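You operate a simulated robot arm through the tools that you are given. There is no shell and no other tool.

You run a simulated robot arm. Do the job below in one go: nothing can be reset, and whatever is moved stays where it is left.

## Task
Clamp the carrier block under the carrier clamp, then grease its middle.
Fine: wing nut tight; cream brush, thread grease; brush back where it lay, lid seated on the tin. Set down upright: cream brush. A coat counts when it lies all over at full strength: go over it till it gets no stronger.

It is judged by the outcome, as a careful person would: the job done as asked, and still so three seconds after it is handed in. It fails if anything else is knocked over, pushed out of place, dropped, spilled or broken. A push-on lid holds only when it is set on centred and level and pressed home; a screw cap is set on level and turned clockwise until tight.

## Robot
A 7-joint arm with a two-finger parallel gripper, fixed in place. Base frame: the origin is at the foot of the arm, x ahead of it, y to its left, z up; the work surface is at about z = 0.86. Lengths are in m, angles in degrees, forces in N, time in s.
Its first joint turns from -149.0 to 149.0 degrees. Payload 3.43 kg.
The tool frame sits at the grasp point between the pads (the TCP): z along the fingers, y along the line on which they close. The tips reach 0.03 m beyond it. The gripper opens to 0.094 m. The fingers are 0.028 m wide and 0.01 m thick; the gripper's body (0.05 by 0.096 m) begins 0.055 m behind the TCP.
Orientation is that of the tool frame in the base frame, as a unit quaternion [w, x, y, z]. With the fingers straight down and closing along the base's y, the tool's x points along the base's -x, its y along +y and its z along -z.

## Interface
- The arm moves only by the tool servo_tool. Its argument "increments" is a list that holds one entry, the list of rows, each a list of 6 numbers: the shift along the base's x, y, z in units of 100 mm (1.0 is 100 mm), then the turn, a rotation vector about the base's x, y, z in units of 180 degrees (1.0 is 180 degrees). In form: [[[tx, ty, tz, rx, ry, rz], ...]]. A call has 1 to 20 rows; each row is the pose to reach, as a shift and turn from the pose commanded when the call began. "fingers" is the finger opening in m, from 0 to 0.094, set as the call begins (left out, the last holds). A call with a number of a shift or a turn outside -1 to 1 is refused whole. A row lasts 0.2 s, in which the tool goes at most 0.05 m and 8.6 degrees; a call with a longer step from one row to the next is refused whole, and so is a gripper value outside its range. A pose out of reach is approached as far as the arm can. The call stops where the force on the tool passes 40 N (or 10 N more than at its start, if that is more) or the arm is blocked; 0.2 s more then pass. Each finger travels about 0.045 m/s and halts on what it meets, pressing with about 33 N; the grip force reading is that of the motor and also rises with nothing between the fingers. The clock runs only during rows and for 0.2 s after the last one: add rows that repeat a pose to give the fingers time. It gives the time, the measured TCP pose, the force on the tool (base axes), the opening and the grip force at its end, in the units of the frame above (readings bear some noise), with the torque about the TCP (base axes, N m) and any sound that the robot's microphone picked up.
- Cameras (640 x 400 px; columns grow to the right, rows downward): "scene" is fixed at [0.3995, -0.6521, 1.6586]; the picture's right is [0.88, -0.47, 0.00], its down [-0.29, -0.55, -0.79] and it looks along [0.37, 0.70, -0.62] (base axes); focal length 357 px, centre (320, 200). "wrist" rides on the gripper at [0.076, 0.014, -0.102] in the tool frame; the picture's right is [-0.18, 0.98, 0.00], its down [-0.75, -0.14, -0.64] and it looks along [-0.63, -0.12, 0.77] (tool axes); focal length 243 px, centre (320, 200). There is no depth. A picture from a camera that has moved, and an enlarged one, comes with that camera's place and axes in the base frame and with its lens.
- snapshot(camera): a new picture of that camera. It takes no simulated time.
- enlarge(camera, box): a new picture of the part [left, top, right, bottom] of that camera's present view, enlarged. It takes no simulated time.
- hand_in(): hands the job in; it is judged then, once.

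Nothing tells you positions but the pictures and the camera data. Unless the task says otherwise, let go and move clear before handing in.

The tools are called after ">>>" as name(argument=value, ...) on one line, values as JSON. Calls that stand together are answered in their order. servo_tool: Moves the arm, as the interface text tells. Its arguments: {"type":"object","properties":{"increments":{"type":"array","items":{"type":"array","items":{"type":"array","items":{"type":"number"}}}},"fingers":{"type":"number"}},"required":["increments"]} The other tools are called the same way: snapshot (camera) takes a picture; enlarge (camera, box) takes an enlarged picture of a part of a camera's view; hand_in () hands the job in.

At the start:

```text
t: 0.0
eef_pos: [0.8984, 0.4099, 1.2433]
tcp_rot: [0.0, 0.0, 1.0, 0.0]
wrist_force: [1.0, -0.5, -0.3]
torque: [0.0, 0.0, 0.01]
grip_width: 0.0942
finger_force: 0.1
```

scene: 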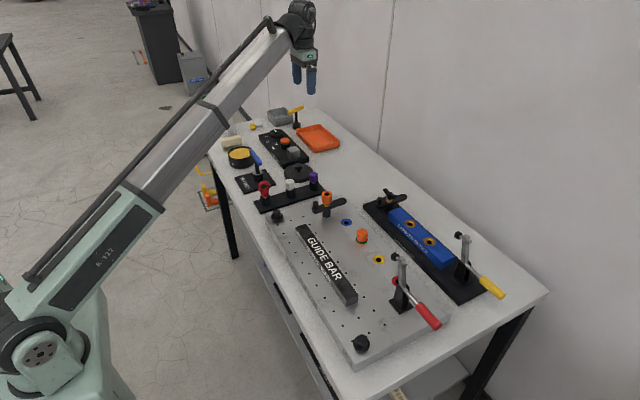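
wrist: 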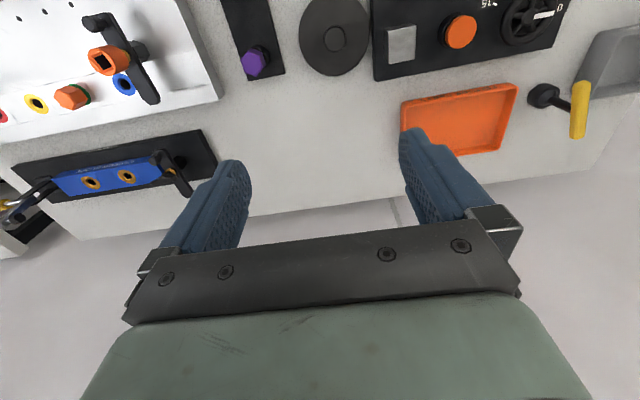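

I see a bench with a fixture plate, a blue block on a black base with clamps, tins, brushes and pegs. I'll look closer at everything before moving.

>>> enlarge(camera="scene", box=[200, 90, 360, 190])

>>> enlarge(camera="scene", box=[240, 160, 400, 260])

>>> enlarge(camera="scene", box=[350, 180, 510, 280])

>>> enlarge(camera="scene", box=[320, 240, 480, 340])

>>> enlarge(camera="wrist", box=[0, 0, 320, 200])

>>> enlarge(camera="wrist", box=[320, 0, 640, 200])

```text
4.00 times, centred on (280, 140) of scene
camera zoom: at [0.3995, -0.6521, 1.6586], right [0.88, -0.47, 0.0], down [-0.29, -0.55, -0.79], along [0.37, 0.7, -0.62], focal length 1427 px, centre (480, 440)
```

zoom: 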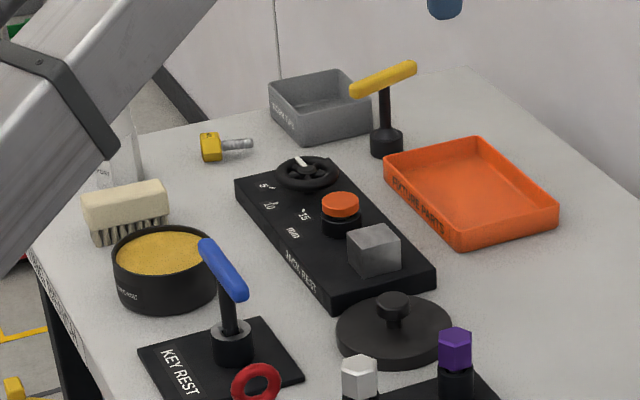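

```text
4.00 times, centred on (320, 210) of scene
camera zoom: at [0.3995, -0.6521, 1.6586], right [0.88, -0.47, 0.0], down [-0.29, -0.55, -0.79], along [0.37, 0.7, -0.62], focal length 1427 px, centre (320, 160)
```

zoom: 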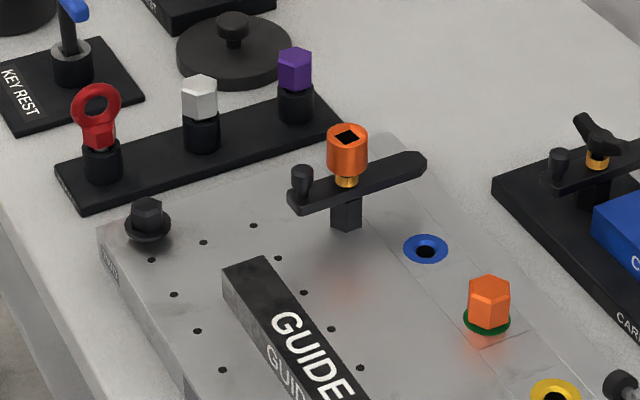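

```text
4.00 times, centred on (430, 230) of scene
camera zoom: at [0.3995, -0.6521, 1.6586], right [0.88, -0.47, 0.0], down [-0.29, -0.55, -0.79], along [0.37, 0.7, -0.62], focal length 1427 px, centre (-120, 80)
```

zoom: 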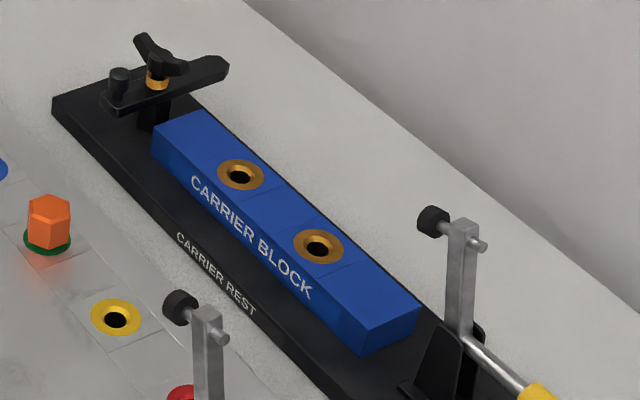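

```text
4.00 times, centred on (400, 290) of scene
camera zoom: at [0.3995, -0.6521, 1.6586], right [0.88, -0.47, 0.0], down [-0.29, -0.55, -0.79], along [0.37, 0.7, -0.62], focal length 1427 px, centre (0, -160)
```

zoom: 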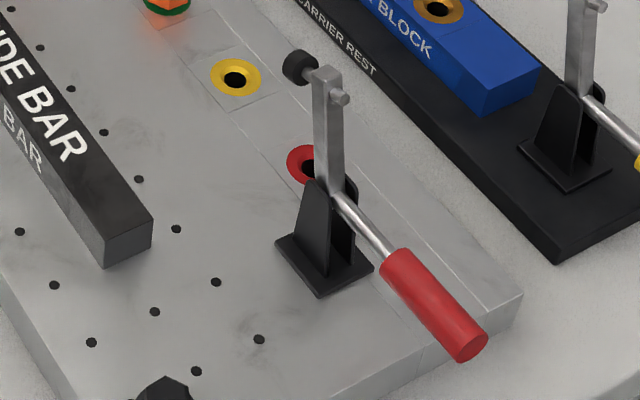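

```text
2.00 times, centred on (160, 100) of wrist
camera zoom: at [0.8208, 0.4264, 1.3473], right [0.18, 0.98, 0.0], down [0.75, -0.14, 0.64], along [0.63, -0.12, -0.77], focal length 485 px, centre (640, 400)
```

zoom: 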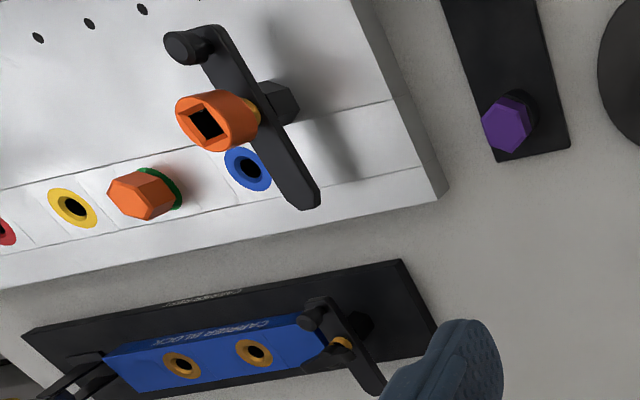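

```text
2.00 times, centred on (480, 100) of wrist
camera zoom: at [0.8208, 0.4264, 1.3473], right [0.18, 0.98, 0.0], down [0.75, -0.14, 0.64], along [0.63, -0.12, -0.77], focal length 485 px, centre (0, 400)
```

zoom: 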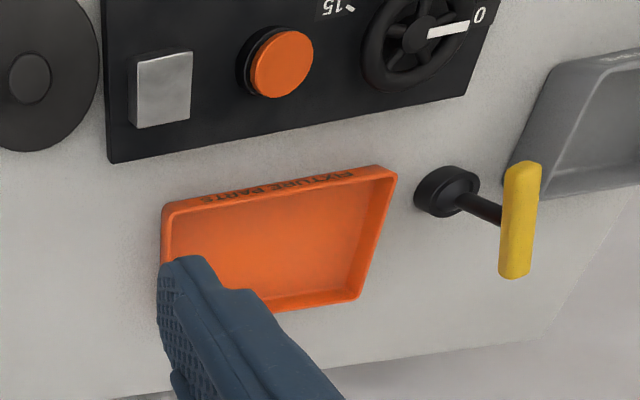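

>>> enlarge(camera="scene", box=[215, 130, 279, 170])

>>> enlarge(camera="scene", box=[360, 180, 424, 220])

>>> servo_tool(increments=[[[0.05, -0.45, 0, 0, 0, 0], [0.1, -0.9, 0, 0, 0, 0], [0.1, -1, 0, 0, 0, 0]]])

>>> servo_tool(increments=[[[0.0, -0.45, 0, 0, 0, 0], [0.0, -0.9, 0, 0, 0, 0], [0.0, -1, 0, 0, 0, 0]]])

>>> snapshot(camera="wrist")

>>> servo_tool(increments=[[[0.0, -0.45, 0, 0, 0, 0], [0.0, -0.9, 0, 0, 0, 0], [0.0, -1, 0, 0, 0, 0]]])

>>> snapshot(camera="wrist")

>>> snapshot(camera="scene")

```text
10.00 times, centred on (247, 150) of scene
camera zoom: at [0.3995, -0.6521, 1.6586], right [0.88, -0.47, 0.0], down [-0.29, -0.55, -0.79], along [0.37, 0.7, -0.62], focal length 3567 px, centre (1050, 700)
```

zoom: 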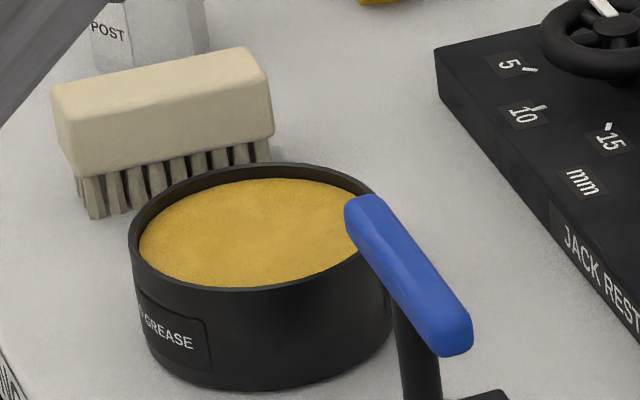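

```text
10.00 times, centred on (392, 200) of scene
camera zoom: at [0.3995, -0.6521, 1.6586], right [0.88, -0.47, 0.0], down [-0.29, -0.55, -0.79], along [0.37, 0.7, -0.62], focal length 3567 px, centre (-400, 200)
```

zoom: 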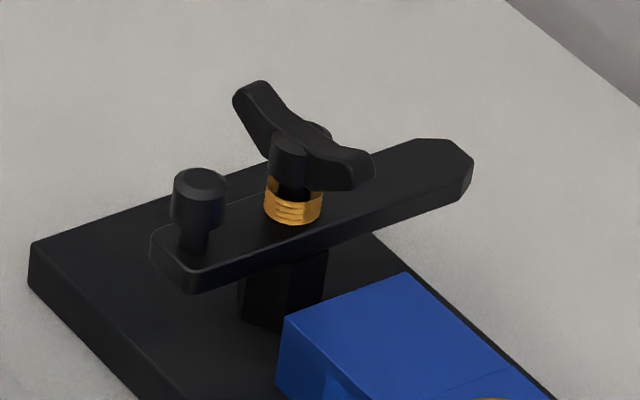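

```text
t: 0.8
eef_pos: [0.9097, 0.3088, 1.2416]
tcp_rot: [0.006, 0.0, 1.0, 0.002]
wrist_force: [-0.4, -0.6, 0.3]
torque: [-0.02, 0.01, 0.02]
grip_width: 0.0941
finger_force: 0.1
out of reach, approached as far as the arm can: row 3
```

```text
t: 1.6
eef_pos: [0.9146, 0.2109, 1.2326]
tcp_rot: [0.008, 0.001, 1.0, 0.002]
wrist_force: [11.8, 14.6, -19.5]
torque: [-1.97, -0.3, -1.37]
grip_width: 0.0941
finger_force: 0.0
out of reach, approached as far as the arm can: row 1, 2, 3
```

```text
taken
camera wrist: at [0.8353, 0.2269, 1.3353], right [0.18, 0.98, 0.01], down [0.74, -0.14, 0.65], along [0.64, -0.12, -0.76], focal length 243 px, centre (320, 200)
```

wrist: 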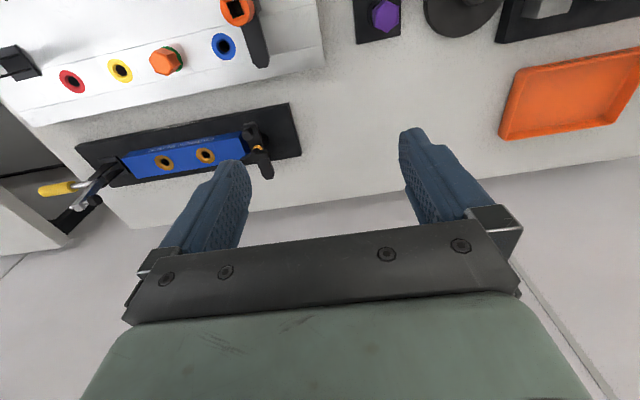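

```text
t: 1.9
eef_pos: [0.9164, 0.2011, 1.2299]
tcp_rot: [0.008, 0.001, 1.0, 0.001]
wrist_force: [2.2, -2.4, -4.8]
torque: [0.3, -0.04, 0.22]
grip_width: 0.094
finger_force: 0.1
out of reach, approached as far as the arm can: row 1
stopped in row 1: the force on the tool passed its limit at 44 N (the readings are from after the stop); the commanded pose is now the measured one
```

```text
taken
camera wrist: at [0.8374, 0.2171, 1.3324], right [0.19, 0.98, 0.01], down [0.74, -0.15, 0.65], along [0.64, -0.12, -0.76], focal length 243 px, centre (320, 200)
```

wrist: 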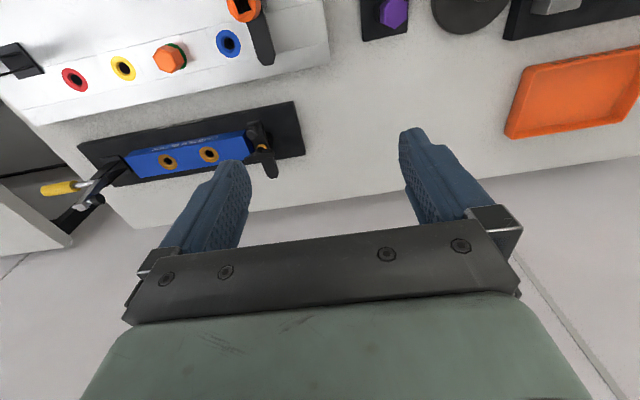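

```text
taken
```

scene: 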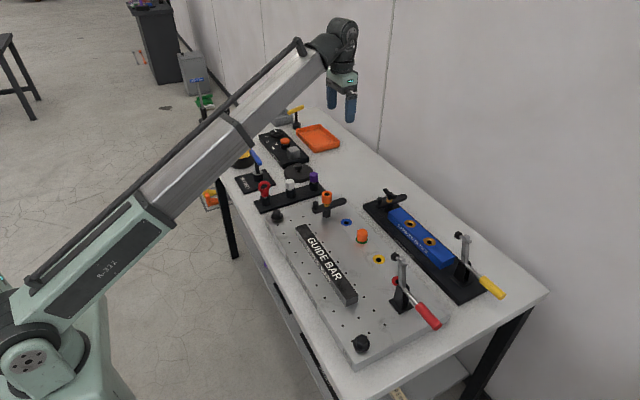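

The arm is stretched out at this height. I'll pull in, go lower and move across toward the carrier rest to look at it.

>>> servo_tool(increments=[[[-0.3, -0.2, -0.2, 0, 0, 0], [-0.5, -0.5, -0.5, 0, 0, 0], [-0.5, -0.8, -0.8, 0, 0, 0], [-0.5, -1, -1, 0, 0, 0]]])

>>> servo_tool(increments=[[[0.2, -0.3, 0, 0, 0, 0], [0.4, -0.7, 0, 0, 0, 0], [0.4, -1.0, 0, 0, 0, 0]]])

>>> snapshot(camera="wrist")

>>> snapshot(camera="scene")

```text
t: 2.9
eef_pos: [0.8667, 0.1018, 1.1314]
tcp_rot: [0.009, 0.003, 1.0, 0.001]
wrist_force: [-0.1, -0.4, 0.5]
torque: [0.03, -0.01, -0.03]
grip_width: 0.0938
finger_force: 0.0
```

```text
t: 3.7
eef_pos: [0.9059, 0.001, 1.1309]
tcp_rot: [0.008, 0.001, 1.0, 0.002]
wrist_force: [0.3, 0.6, 0.5]
torque: [-0.01, 0.01, 0.0]
grip_width: 0.0941
finger_force: 0.0
```

```text
taken
camera wrist: at [0.8266, 0.0164, 1.2324], right [0.19, 0.98, 0.01], down [0.74, -0.15, 0.65], along [0.64, -0.12, -0.76], focal length 243 px, centre (320, 200)
```

wrist: 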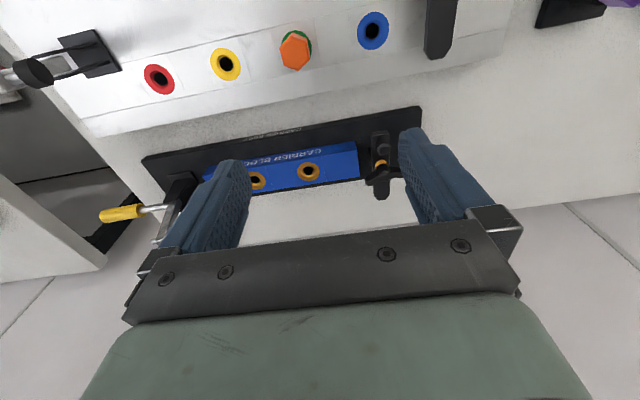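

```text
taken
```

scene: 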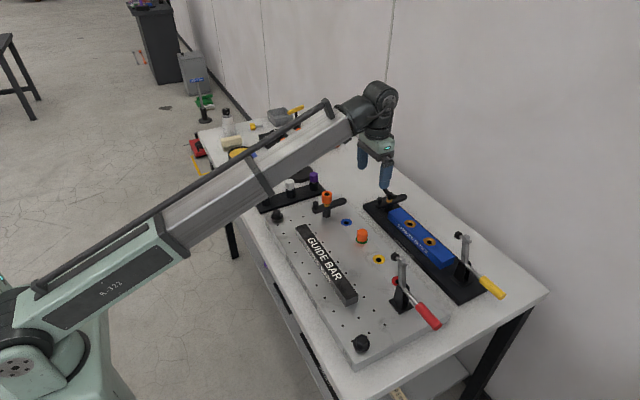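

>>> enlarge(camera="wrist", box=[120, 90, 440, 290])

>>> enlarge(camera="wrist", box=[340, 110, 436, 210])

>>> enlarge(camera="scene", box=[190, 100, 254, 160])

```text
2.00 times, centred on (280, 190) of wrist
camera zoom: at [0.8266, 0.0164, 1.2324], right [0.19, 0.98, 0.01], down [0.74, -0.15, 0.65], along [0.64, -0.12, -0.76], focal length 485 px, centre (400, 220)
```

zoom: 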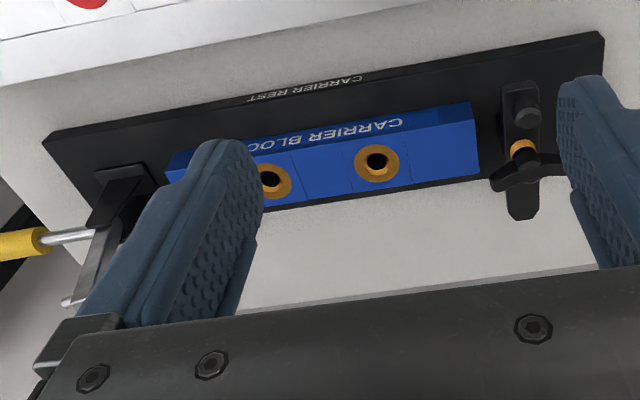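

```text
4.00 times, centred on (388, 160) of wrist
camera zoom: at [0.8266, 0.0164, 1.2324], right [0.19, 0.98, 0.01], down [0.74, -0.15, 0.65], along [0.64, -0.12, -0.76], focal length 970 px, centre (48, 360)
```

zoom: 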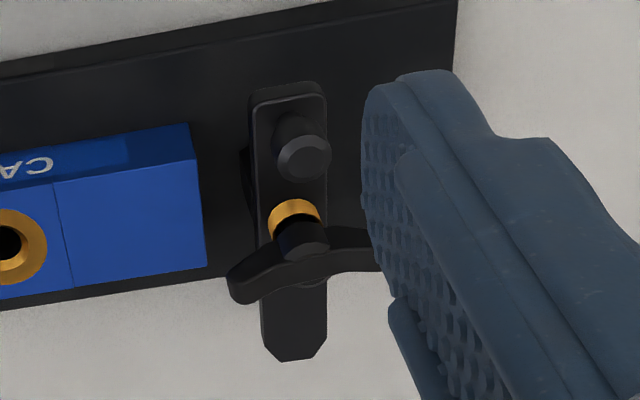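

```text
6.67 times, centred on (222, 130) of scene
camera zoom: at [0.3995, -0.6521, 1.6586], right [0.88, -0.47, 0.0], down [-0.29, -0.55, -0.79], along [0.37, 0.7, -0.62], focal length 2378 px, centre (973, 667)
```

zoom: 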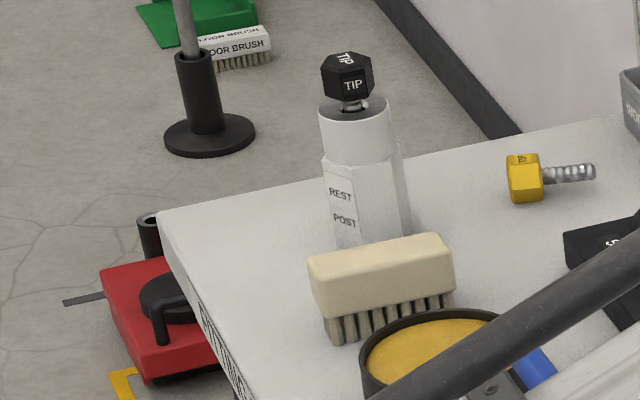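

The carrier clamp is the wing-nut strap at about (1.04, 0.07), and the block spans y 0.04 to -0.21 at x about 1.043. That is just past the vertical-tool reach, so I'll test how far I can get with the tool tilted outward.

>>> servo_tool(increments=[[[0.1, 0.3, -0.2, 0, 0, 0], [0.2, 0.6, -0.4, 0, 0, 0], [0.3, 0.6, -0.6, 0, 0, 0], [0.3, 0.6, -0.6, 0, -0.045, 0], [0.3, 0.6, -0.6, 0, -0.09, 0], [0.35, 0.6, -0.6, 0, -0.135, 0], [0.4, 0.6, -0.6, 0, -0.16, 0], [0.5, 0.6, -0.6, 0, -0.16, 0]]])

>>> snapshot(camera="scene")

>>> snapshot(camera="wrist")

```text
t: 5.5
eef_pos: [0.9579, 0.0603, 1.0705]
tcp_rot: [0.259, 0.002, 0.966, 0.002]
wrist_force: [0.0, 0.3, 0.0]
torque: [-0.01, 0.01, 0.0]
grip_width: 0.0938
finger_force: 0.0
```

```text
taken
```

scene: 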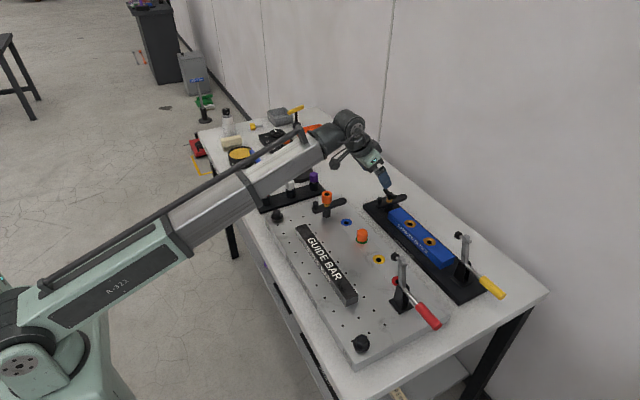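

```text
taken
camera wrist: at [0.8386, 0.076, 1.1226], right [0.16, 0.98, 0.1], down [0.33, -0.15, 0.93], along [0.93, -0.12, -0.35], focal length 243 px, centre (320, 200)
```

wrist: 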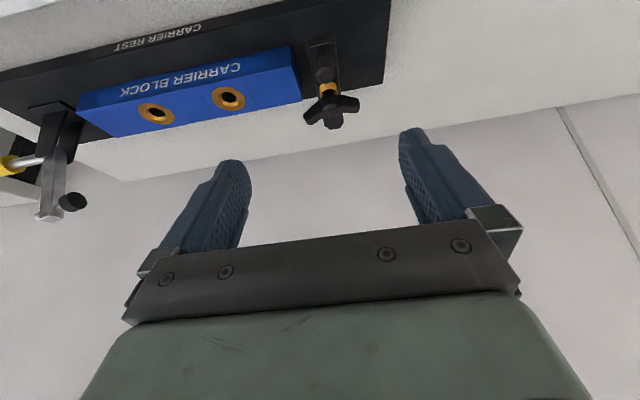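

>>> enlarge(camera="wrist", box=[280, 30, 376, 130])

>>> enlarge(camera="wrist", box=[60, 20, 380, 220])

>>> enlarge(camera="scene", box=[360, 160, 456, 220])

```text
4.00 times, centred on (328, 80) of wrist
camera zoom: at [0.8386, 0.076, 1.1226], right [0.16, 0.98, 0.1], down [0.33, -0.15, 0.93], along [0.93, -0.12, -0.35], focal length 970 px, centre (288, 680)
```

zoom: 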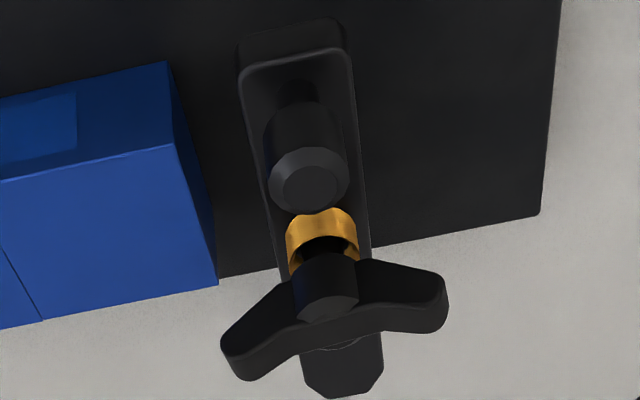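

```text
2.00 times, centred on (220, 120) of wrist
camera zoom: at [0.8386, 0.076, 1.1226], right [0.16, 0.98, 0.1], down [0.33, -0.15, 0.93], along [0.93, -0.12, -0.35], focal length 485 px, centre (520, 360)
```

zoom: 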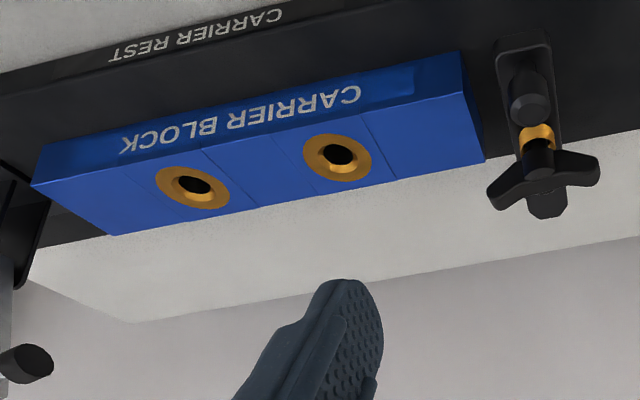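

```text
6.67 times, centred on (408, 190) of scene
camera zoom: at [0.3995, -0.6521, 1.6586], right [0.88, -0.47, 0.0], down [-0.29, -0.55, -0.79], along [0.37, 0.7, -0.62], focal length 2378 px, centre (-267, 267)
```

zoom: 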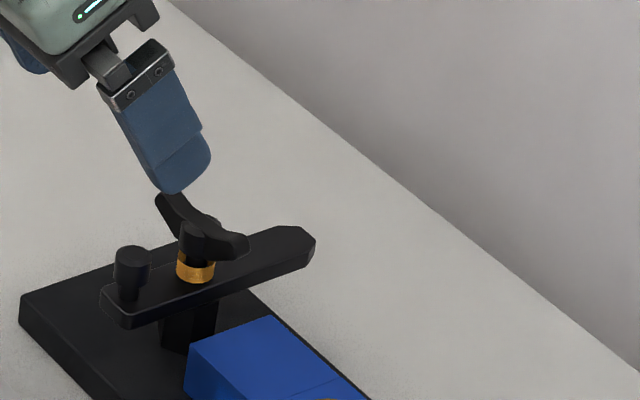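

The strap knob is at about (1.008, 0.071) with its top at z 0.939, and the stud is at (1.045, 0.070). I'll close the fingers, set a tilt of about 15 degrees, and go beside the knob on its -y side.

>>> servo_tool(increments=[[[0.1, -0.2, -0.2, 0, 0.04, 0], [0.3, -0.35, -0.4, 0, 0.082, 0], [0.466, -0.35, -0.7, 0, 0.082, 0], [0.466, -0.35, -0.7, 0, 0.082, 0], [0.466, -0.35, -0.7, 0, 0.082, 0], [0.466, -0.35, -0.7, 0, 0.082, 0]]], fingers=0.0)

>>> snapshot(camera="scene")

>>> snapshot(camera="wrist")

>>> enlarge(camera="scene", box=[350, 150, 446, 210])

```text
t: 6.9
eef_pos: [1.0037, 0.0262, 1.001]
tcp_rot: [0.131, 0.002, 0.991, 0.003]
wrist_force: [-0.1, 0.6, 0.2]
torque: [-0.01, 0.0, 0.02]
grip_width: 0.0
finger_force: 26.0
```

```text
taken
```

scene: 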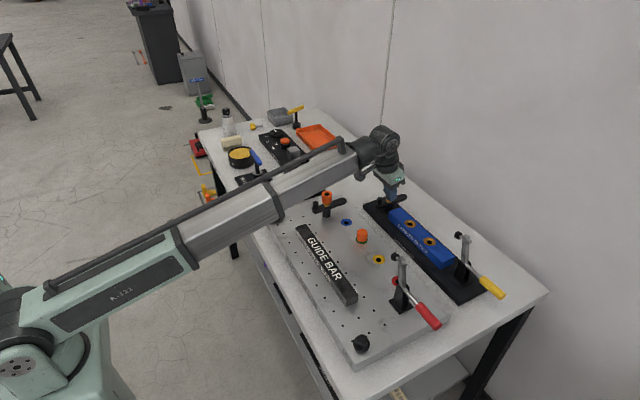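

```text
taken
camera wrist: at [0.9014, 0.0425, 1.0805], right [0.18, 0.98, 0.05], down [0.56, -0.15, 0.81], along [0.81, -0.12, -0.58], focal length 243 px, centre (320, 200)
```

wrist: 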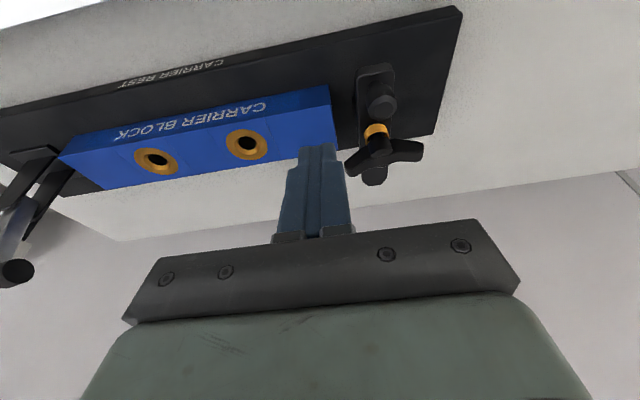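

```text
6.67 times, centred on (398, 180) of scene
camera zoom: at [0.3995, -0.6521, 1.6586], right [0.88, -0.47, 0.0], down [-0.29, -0.55, -0.79], along [0.37, 0.7, -0.62], focal length 2378 px, centre (-200, 333)
```

zoom: 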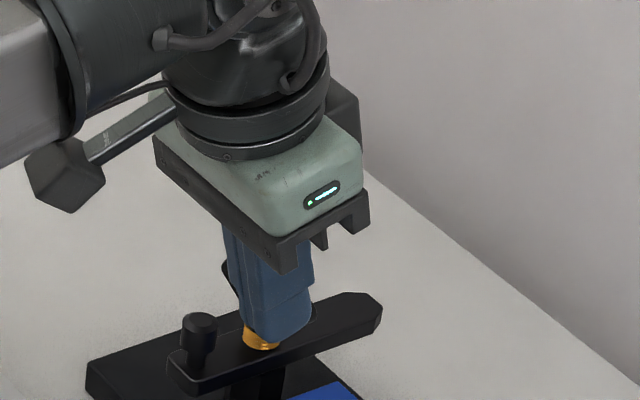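

>>> servo_tool(increments=[[[0, 0, -0.25, 0, 0, 0], [0, 0, -0.5, 0, 0, 0], [0, 0.1, -0.51, 0, 0, 0], [0, 0.2, -0.51, 0, 0, 0]]])

>>> enlarge(camera="scene", box=[350, 150, 446, 210])

>>> enlarge(camera="wrist", box=[220, 60, 460, 210])

```text
t: 7.9
eef_pos: [1.0036, 0.0454, 0.9497]
tcp_rot: [0.131, 0.001, 0.991, 0.003]
wrist_force: [0.6, 0.8, -0.4]
torque: [0.0, -0.02, 0.01]
grip_width: 0.0004
finger_force: 32.5
```

```text
6.67 times, centred on (398, 180) of scene
camera zoom: at [0.3995, -0.6521, 1.6586], right [0.88, -0.47, 0.0], down [-0.29, -0.55, -0.79], along [0.37, 0.7, -0.62], focal length 2378 px, centre (-200, 333)
```

zoom: 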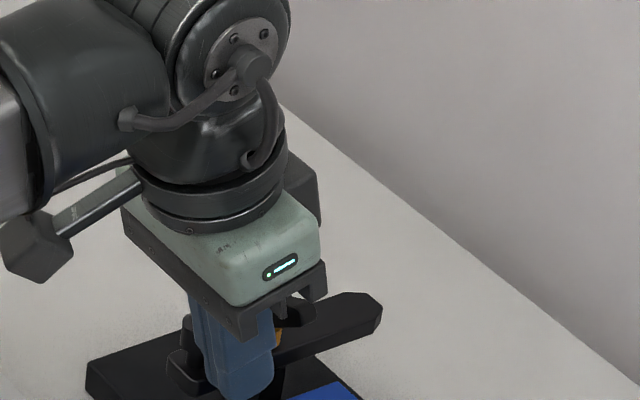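

```text
2.67 times, centred on (340, 135) of wrist
camera zoom: at [0.902, 0.0618, 1.0297], right [0.18, 0.98, 0.05], down [0.56, -0.15, 0.81], along [0.81, -0.12, -0.58], focal length 647 px, centre (267, 373)
```

zoom: 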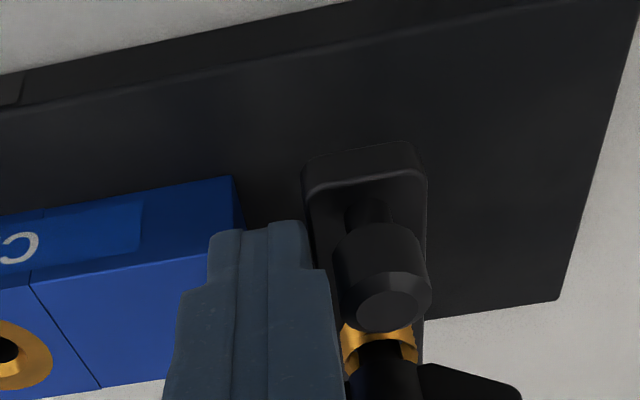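

The closed fingers are right beside the knob. Now I'll push it round the arc toward +y.

>>> servo_tool(increments=[[[0, 0.044, 0, 0, 0, 0], [-0.038, 0.144, 0, 0, 0, 0], [-0.053, 0.246, 0, 0, 0, 0], [-0.045, 0.348, 0, 0, 0, 0], [-0.045, 0.348, 0, 0, 0, 0]]])

>>> enlarge(camera="wrist", box=[220, 60, 460, 210])

>>> enlarge(camera="scene", box=[350, 160, 446, 220])

```text
t: 9.1
eef_pos: [0.9994, 0.0808, 0.9496]
tcp_rot: [0.131, 0.001, 0.991, 0.002]
wrist_force: [1.9, -2.7, 2.5]
torque: [-0.01, -0.05, -0.01]
grip_width: 0.0001
finger_force: 33.3
```

```text
2.67 times, centred on (340, 135) of wrist
camera zoom: at [0.8984, 0.0966, 1.0297], right [0.18, 0.98, 0.05], down [0.56, -0.15, 0.81], along [0.81, -0.12, -0.58], focal length 647 px, centre (267, 373)
```

zoom: 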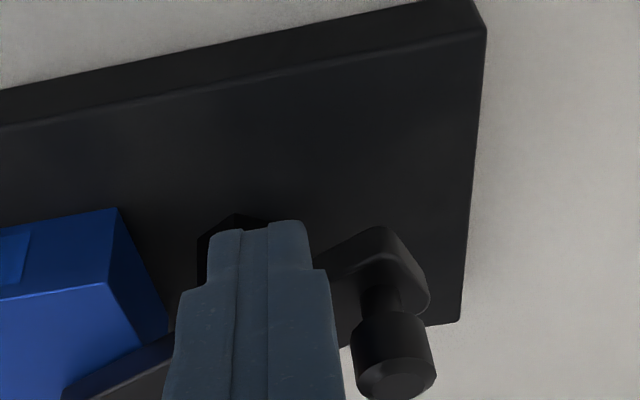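

```text
6.67 times, centred on (398, 190) of scene
camera zoom: at [0.3995, -0.6521, 1.6586], right [0.88, -0.47, 0.0], down [-0.29, -0.55, -0.79], along [0.37, 0.7, -0.62], focal length 2378 px, centre (-200, 267)
```

zoom: 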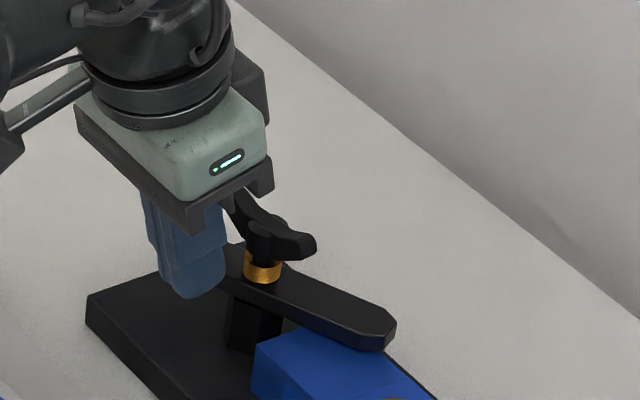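

>>> servo_tool(increments=[[[0.034, 0.098, 0, 0, 0, 0], [0.094, 0.188, 0, 0, 0, 0], [0.094, 0.188, 0, 0, 0, 0]]])

>>> enlarge(camera="wrist", box=[220, 60, 460, 210])

>>> enlarge(camera="scene", box=[350, 160, 446, 220])

```text
t: 9.9
eef_pos: [1.0094, 0.0995, 0.9501]
tcp_rot: [0.13, 0.001, 0.991, 0.002]
wrist_force: [-0.1, -0.2, -0.7]
torque: [0.01, 0.02, 0.02]
grip_width: 0.0
finger_force: 32.4
```

```text
2.67 times, centred on (340, 135) of wrist
camera zoom: at [0.9077, 0.1157, 1.0301], right [0.18, 0.98, 0.05], down [0.56, -0.15, 0.81], along [0.81, -0.12, -0.58], focal length 647 px, centre (267, 373)
```

zoom: 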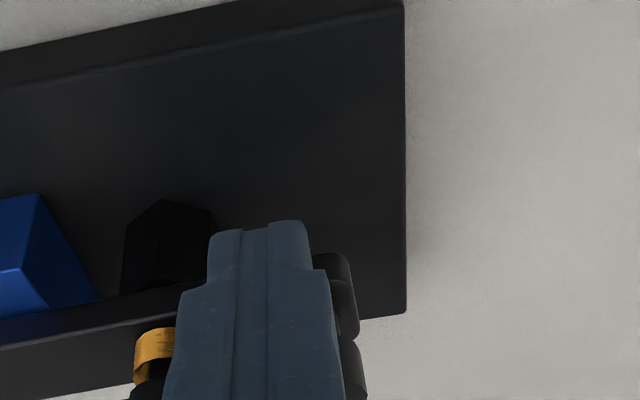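

```text
6.67 times, centred on (398, 190) of scene
camera zoom: at [0.3995, -0.6521, 1.6586], right [0.88, -0.47, 0.0], down [-0.29, -0.55, -0.79], along [0.37, 0.7, -0.62], focal length 2378 px, centre (-200, 267)
```

zoom: 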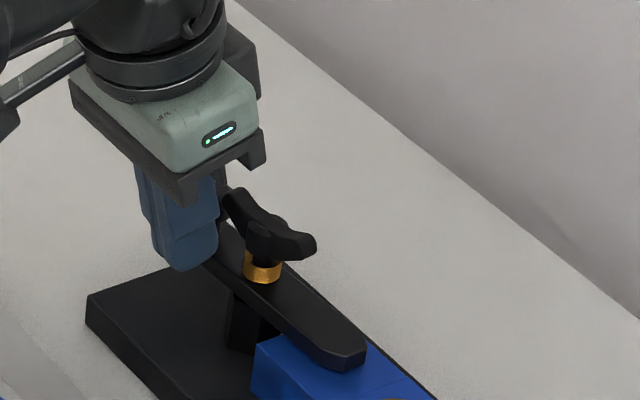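

The strap now lies over the block end. I'll back off and look from above to check alignment and the wing nut.

>>> servo_tool(increments=[[[-0.2, 0.0, 0.05, 0, 0, 0], [-0.4, 0.0, 0.3, 0, 0, 0], [-0.5, -0.2, 0.7, 0, 0.04, 0], [-0.5, -0.4, 1, 0, 0.082, 0]]])

>>> snapshot(camera="wrist")

>>> enlarge(camera="scene", box=[350, 160, 446, 220])

```text
t: 10.9
eef_pos: [0.9576, 0.0601, 1.0499]
tcp_rot: [0.001, 0.002, 1.0, 0.001]
wrist_force: [-0.2, 0.7, 0.2]
torque: [0.0, -0.04, 0.01]
grip_width: 0.0
finger_force: 32.5
```

```text
taken
camera wrist: at [0.8792, 0.0753, 1.1533], right [0.19, 0.98, 0.0], down [0.75, -0.15, 0.64], along [0.63, -0.12, -0.77], focal length 243 px, centre (320, 200)
```

wrist: 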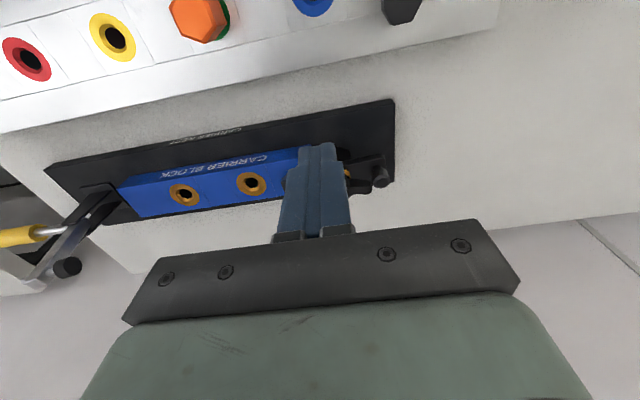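

```text
6.67 times, centred on (398, 190) of scene
camera zoom: at [0.3995, -0.6521, 1.6586], right [0.88, -0.47, 0.0], down [-0.29, -0.55, -0.79], along [0.37, 0.7, -0.62], focal length 2378 px, centre (-200, 267)
```

zoom: 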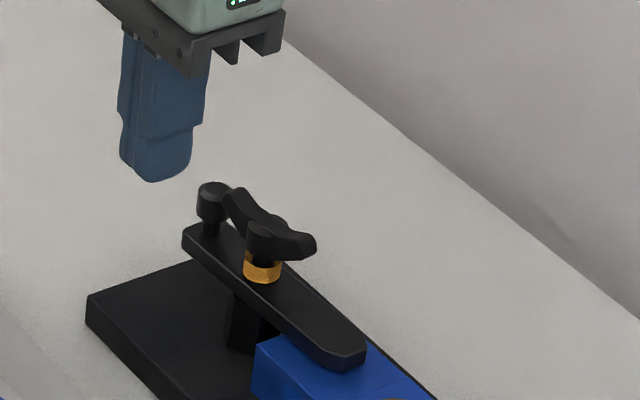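

>>> servo_tool(increments=[[[0, 0.3, -0.1, 0, 0, 0], [0, 0.6, -0.2, 0, 0, 0], [0, 0.8, -0.2, 0, 0, 0]]])

>>> enlarge(camera="wrist", box=[120, 90, 360, 240])

>>> enlarge(camera="scene", box=[370, 180, 418, 210])

```text
t: 11.7
eef_pos: [0.9579, 0.1404, 1.0307]
tcp_rot: [0.002, 0.002, 1.0, 0.002]
wrist_force: [0.2, -0.7, -0.1]
torque: [0.01, -0.01, -0.01]
grip_width: 0.0
finger_force: 32.9
```

```text
2.67 times, centred on (240, 165) of wrist
camera zoom: at [0.8796, 0.1559, 1.1332], right [0.19, 0.98, 0.0], down [0.75, -0.15, 0.64], along [0.63, -0.12, -0.76], focal length 647 px, centre (533, 293)
```

zoom: 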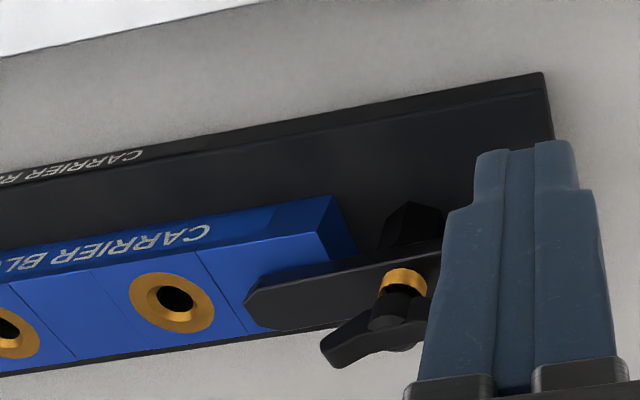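

```text
13.33 times, centred on (394, 195) of scene
camera zoom: at [0.3995, -0.6521, 1.6586], right [0.88, -0.47, 0.0], down [-0.29, -0.55, -0.79], along [0.37, 0.7, -0.62], focal length 4756 px, centre (-667, 267)
```

zoom: 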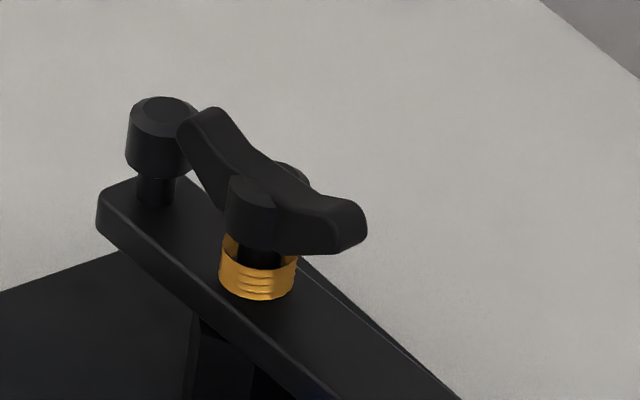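

The strap lies square over the block end. The wing nut's ears run roughly along y, and I'll turn it clockwise by pushing the ears with the closed fingertips. First I move out beyond it, tilted 20 degrees.

>>> servo_tool(increments=[[[0.2, -0.2, 0.0, 0, -0.045, 0], [0.5, -0.5, 0.0, 0, -0.09, 0], [0.9, -0.7, 0.0, 0, -0.111, 0], [1.0, -0.8, -0.1, 0, -0.111, 0]]])

>>> servo_tool(increments=[[[0.171, 0.0, -0.1, 0, 0, 0], [0.171, 0.0, -0.2, 0, 0, 0], [0.171, 0.0, -0.2, 0, 0, 0]]])

>>> enlarge(camera="scene", box=[350, 160, 446, 220])

>>> enlarge(camera="wrist", box=[200, 40, 440, 190])

```text
t: 12.7
eef_pos: [1.0586, 0.059, 1.0199]
tcp_rot: [0.176, 0.001, 0.984, 0.002]
wrist_force: [0.3, 0.6, 0.6]
torque: [0.01, -0.01, -0.03]
grip_width: 0.0
finger_force: 33.0
```

```text
t: 13.5
eef_pos: [1.0768, 0.059, 1.0007]
tcp_rot: [0.176, 0.002, 0.984, 0.002]
wrist_force: [-0.3, 0.1, 0.2]
torque: [-0.01, 0.0, 0.03]
grip_width: 0.0001
finger_force: 33.3
```

```text
6.67 times, centred on (398, 190) of scene
camera zoom: at [0.3995, -0.6521, 1.6586], right [0.88, -0.47, 0.0], down [-0.29, -0.55, -0.79], along [0.37, 0.7, -0.62], focal length 2378 px, centre (-200, 267)
```

zoom: 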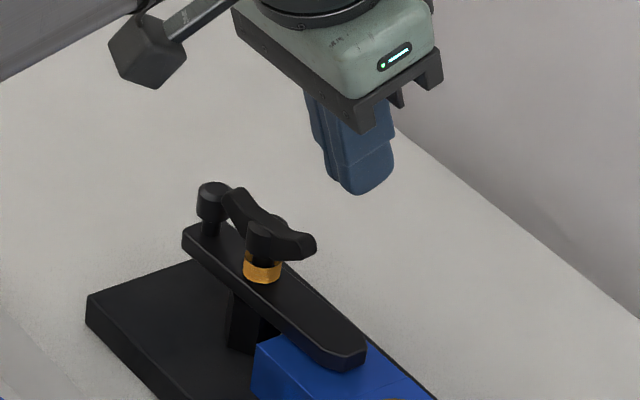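

```text
2.67 times, centred on (320, 115) of wrist
camera zoom: at [0.9677, 0.0749, 1.0709], right [0.17, 0.98, 0.07], down [0.48, -0.15, 0.86], along [0.86, -0.12, -0.5], focal length 647 px, centre (320, 427)
```

zoom: 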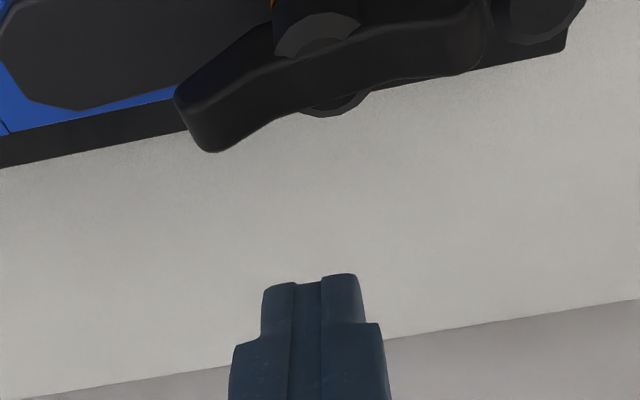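

>>> servo_tool(increments=[[[0, 0, -0.25, 0, 0, 0], [0, 0, -0.49, 0, 0, 0], [-0.05, -0.04, -0.49, 0, 0, 0], [-0.102, -0.091, -0.49, 0, 0, 0], [-0.171, -0.149, -0.49, 0, 0, 0], [-0.226, -0.195, -0.49, 0, 0, 0]]])

>>> enlarge(camera="scene", box=[350, 160, 446, 220])

>>> enlarge(camera="wrist", box=[200, 40, 440, 190])

```text
t: 14.9
eef_pos: [1.0572, 0.0427, 0.9521]
tcp_rot: [0.18, 0.0, 0.984, 0.004]
wrist_force: [29.2, 12.3, 5.1]
torque: [0.27, -0.82, -0.01]
grip_width: 0.0
finger_force: 33.2
```

```text
6.67 times, centred on (398, 190) of scene
camera zoom: at [0.3995, -0.6521, 1.6586], right [0.88, -0.47, 0.0], down [-0.29, -0.55, -0.79], along [0.37, 0.7, -0.62], focal length 2378 px, centre (-200, 267)
```

zoom: 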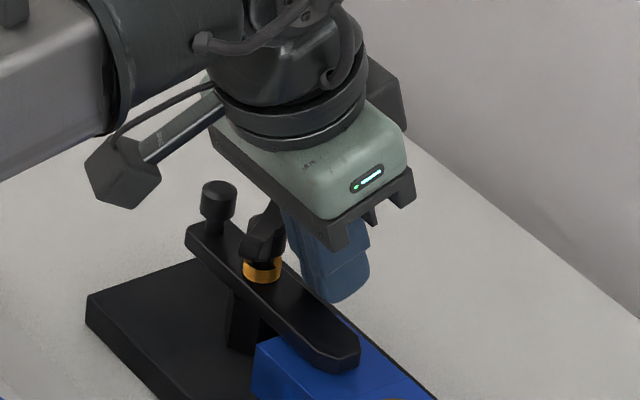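

```text
2.67 times, centred on (320, 115) of wrist
camera zoom: at [0.9483, 0.0582, 1.0212], right [0.17, 0.98, 0.07], down [0.48, -0.15, 0.87], along [0.86, -0.11, -0.5], focal length 647 px, centre (320, 427)
```

zoom: 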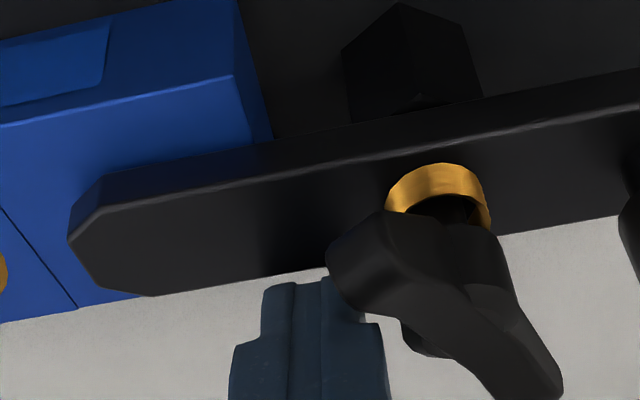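

The fingertip may be bearing on the strap's side as well as on the ear. I'll back off, rise a little and check.

>>> servo_tool(increments=[[[0.12, 0.05, 0.0, 0, 0, 0], [0.15, 0.05, 0.08, 0, 0, 0], [0.15, 0.05, 0.3, 0, 0, 0]]])

>>> enlarge(camera="scene", box=[370, 180, 418, 210])

>>> enlarge(camera="wrist", box=[200, 20, 440, 170])

```text
t: 15.7
eef_pos: [1.0665, 0.044, 0.98]
tcp_rot: [0.174, 0.001, 0.985, 0.003]
wrist_force: [0.4, 0.1, 0.1]
torque: [0.03, 0.04, -0.01]
grip_width: 0.0001
finger_force: 33.2
```

```text
13.33 times, centred on (394, 195) of scene
camera zoom: at [0.3995, -0.6521, 1.6586], right [0.88, -0.47, 0.0], down [-0.29, -0.55, -0.79], along [0.37, 0.7, -0.62], focal length 4756 px, centre (-667, 267)
```

zoom: 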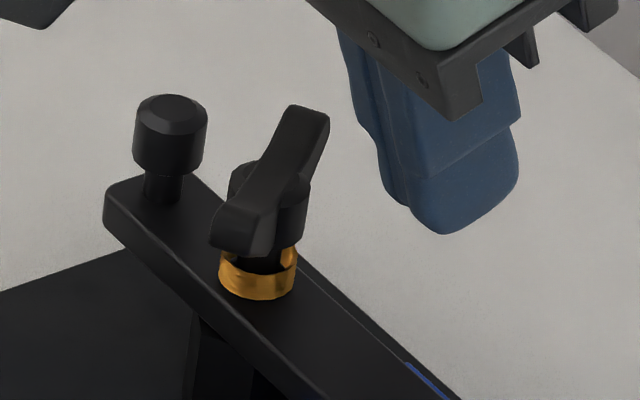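

```text
2.67 times, centred on (320, 95) of wrist
camera zoom: at [0.9588, 0.06, 1.0507], right [0.17, 0.98, 0.07], down [0.49, -0.15, 0.86], along [0.86, -0.12, -0.5], focal length 647 px, centre (320, 480)
```

zoom: 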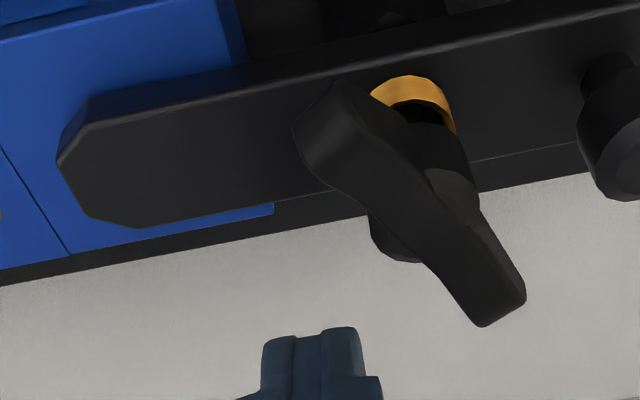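

>>> enlarge(camera="scene", box=[376, 195, 424, 225])

>>> enlarge(camera="wrist", box=[200, 0, 440, 150])

```text
13.33 times, centred on (400, 210) of scene
camera zoom: at [0.3995, -0.6521, 1.6586], right [0.88, -0.47, 0.0], down [-0.29, -0.55, -0.79], along [0.37, 0.7, -0.62], focal length 4756 px, centre (-747, 67)
```

zoom: 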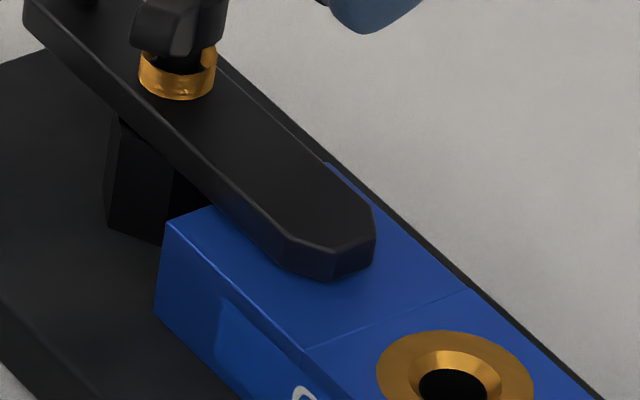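

```text
2.67 times, centred on (320, 75) of wrist
camera zoom: at [0.9588, 0.06, 1.0507], right [0.17, 0.98, 0.07], down [0.49, -0.15, 0.86], along [0.86, -0.12, -0.5], focal length 647 px, centre (320, 533)
```

zoom: 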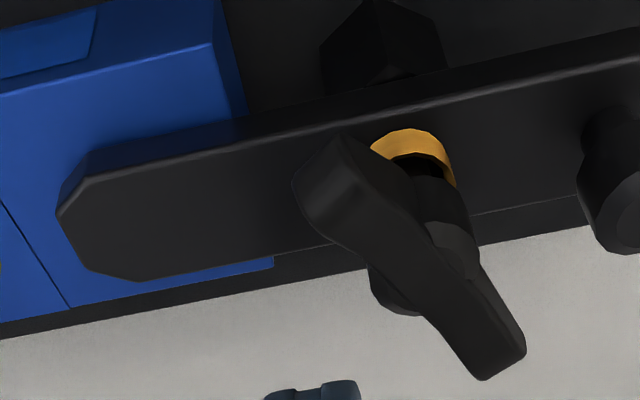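

>>> servo_tool(increments=[[[0, 0, 0.2, 0, 0, 0], [-0.15, -0.05, 0.2, 0, 0, 0], [-0.15, -0.05, 0.0, 0, 0, 0], [-0.15, -0.05, -0.159, 0, 0, 0], [-0.228, -0.077, -0.159, 0, 0, 0], [-0.319, -0.074, -0.159, 0, 0, 0], [-0.41, -0.037, -0.159, 0, 0, 0], [-0.41, -0.037, -0.159, 0, 0, 0]]])

>>> enlarge(camera="scene", box=[360, 170, 424, 210])

>>> enlarge(camera="wrist", box=[200, 40, 440, 190])

```text
t: 17.5
eef_pos: [1.0267, 0.0404, 0.9644]
tcp_rot: [0.175, 0.001, 0.984, 0.002]
wrist_force: [-0.8, -2.0, -0.5]
torque: [-0.02, 0.0, 0.01]
grip_width: 0.0002
finger_force: 33.2
```

```text
10.00 times, centred on (392, 190) of scene
camera zoom: at [0.3995, -0.6521, 1.6586], right [0.88, -0.47, 0.0], down [-0.29, -0.55, -0.79], along [0.37, 0.7, -0.62], focal length 3567 px, centre (-400, 300)
```

zoom: 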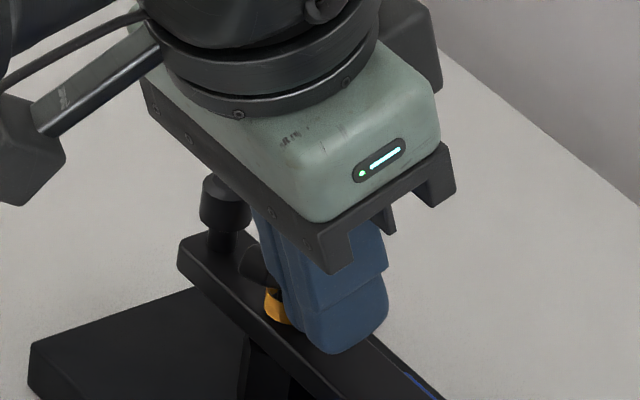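

```text
2.67 times, centred on (320, 115) of wrist
camera zoom: at [0.9183, 0.0568, 1.0354], right [0.17, 0.98, 0.07], down [0.49, -0.15, 0.86], along [0.86, -0.12, -0.5], focal length 647 px, centre (320, 427)
```

zoom: 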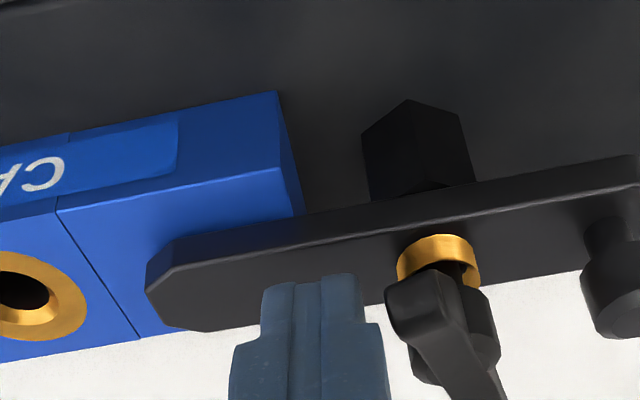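

>>> servo_tool(increments=[[[-0.04, 0.03, 0, 0, 0, 0], [-0.075, 0.072, 0, 0, 0, 0], [-0.1, 0.11, 0, 0, 0, 0], [-0.124, 0.144, 0, 0, 0, 0], [-0.164, 0.184, 0, 0, 0, 0], [-0.19, 0.232, 0, 0, 0, 0]]])

>>> enlarge(camera="scene", box=[360, 170, 424, 210])

>>> enlarge(camera="wrist", box=[200, 40, 440, 190])

```text
t: 18.8
eef_pos: [1.0124, 0.0533, 0.9657]
tcp_rot: [0.177, 0.004, 0.984, -0.005]
wrist_force: [1.2, -6.6, -1.7]
torque: [-0.19, -0.01, -0.15]
grip_width: 0.0002
finger_force: 32.3
stopped in row 6: the force on the tool passed its limit at 45 N (the readings are from after the stop); the commanded pose is now the measured one
```

```text
10.00 times, centred on (392, 190) of scene
camera zoom: at [0.3995, -0.6521, 1.6586], right [0.88, -0.47, 0.0], down [-0.29, -0.55, -0.79], along [0.37, 0.7, -0.62], focal length 3567 px, centre (-400, 300)
```

zoom: 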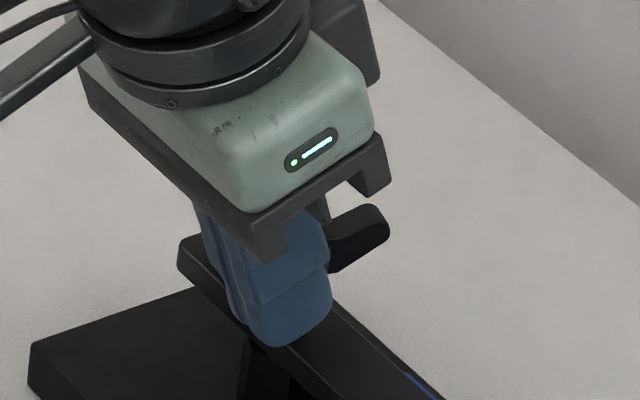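

```text
2.67 times, centred on (320, 115) of wrist
camera zoom: at [0.9037, 0.0697, 1.0353], right [0.18, 0.98, 0.06], down [0.48, -0.14, 0.87], along [0.86, -0.13, -0.5], focal length 647 px, centre (320, 427)
```

zoom: 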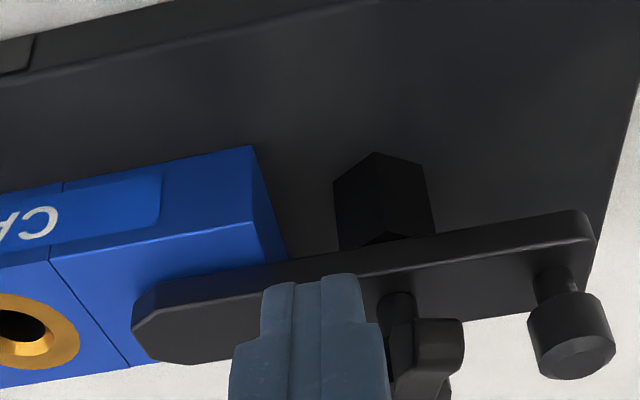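

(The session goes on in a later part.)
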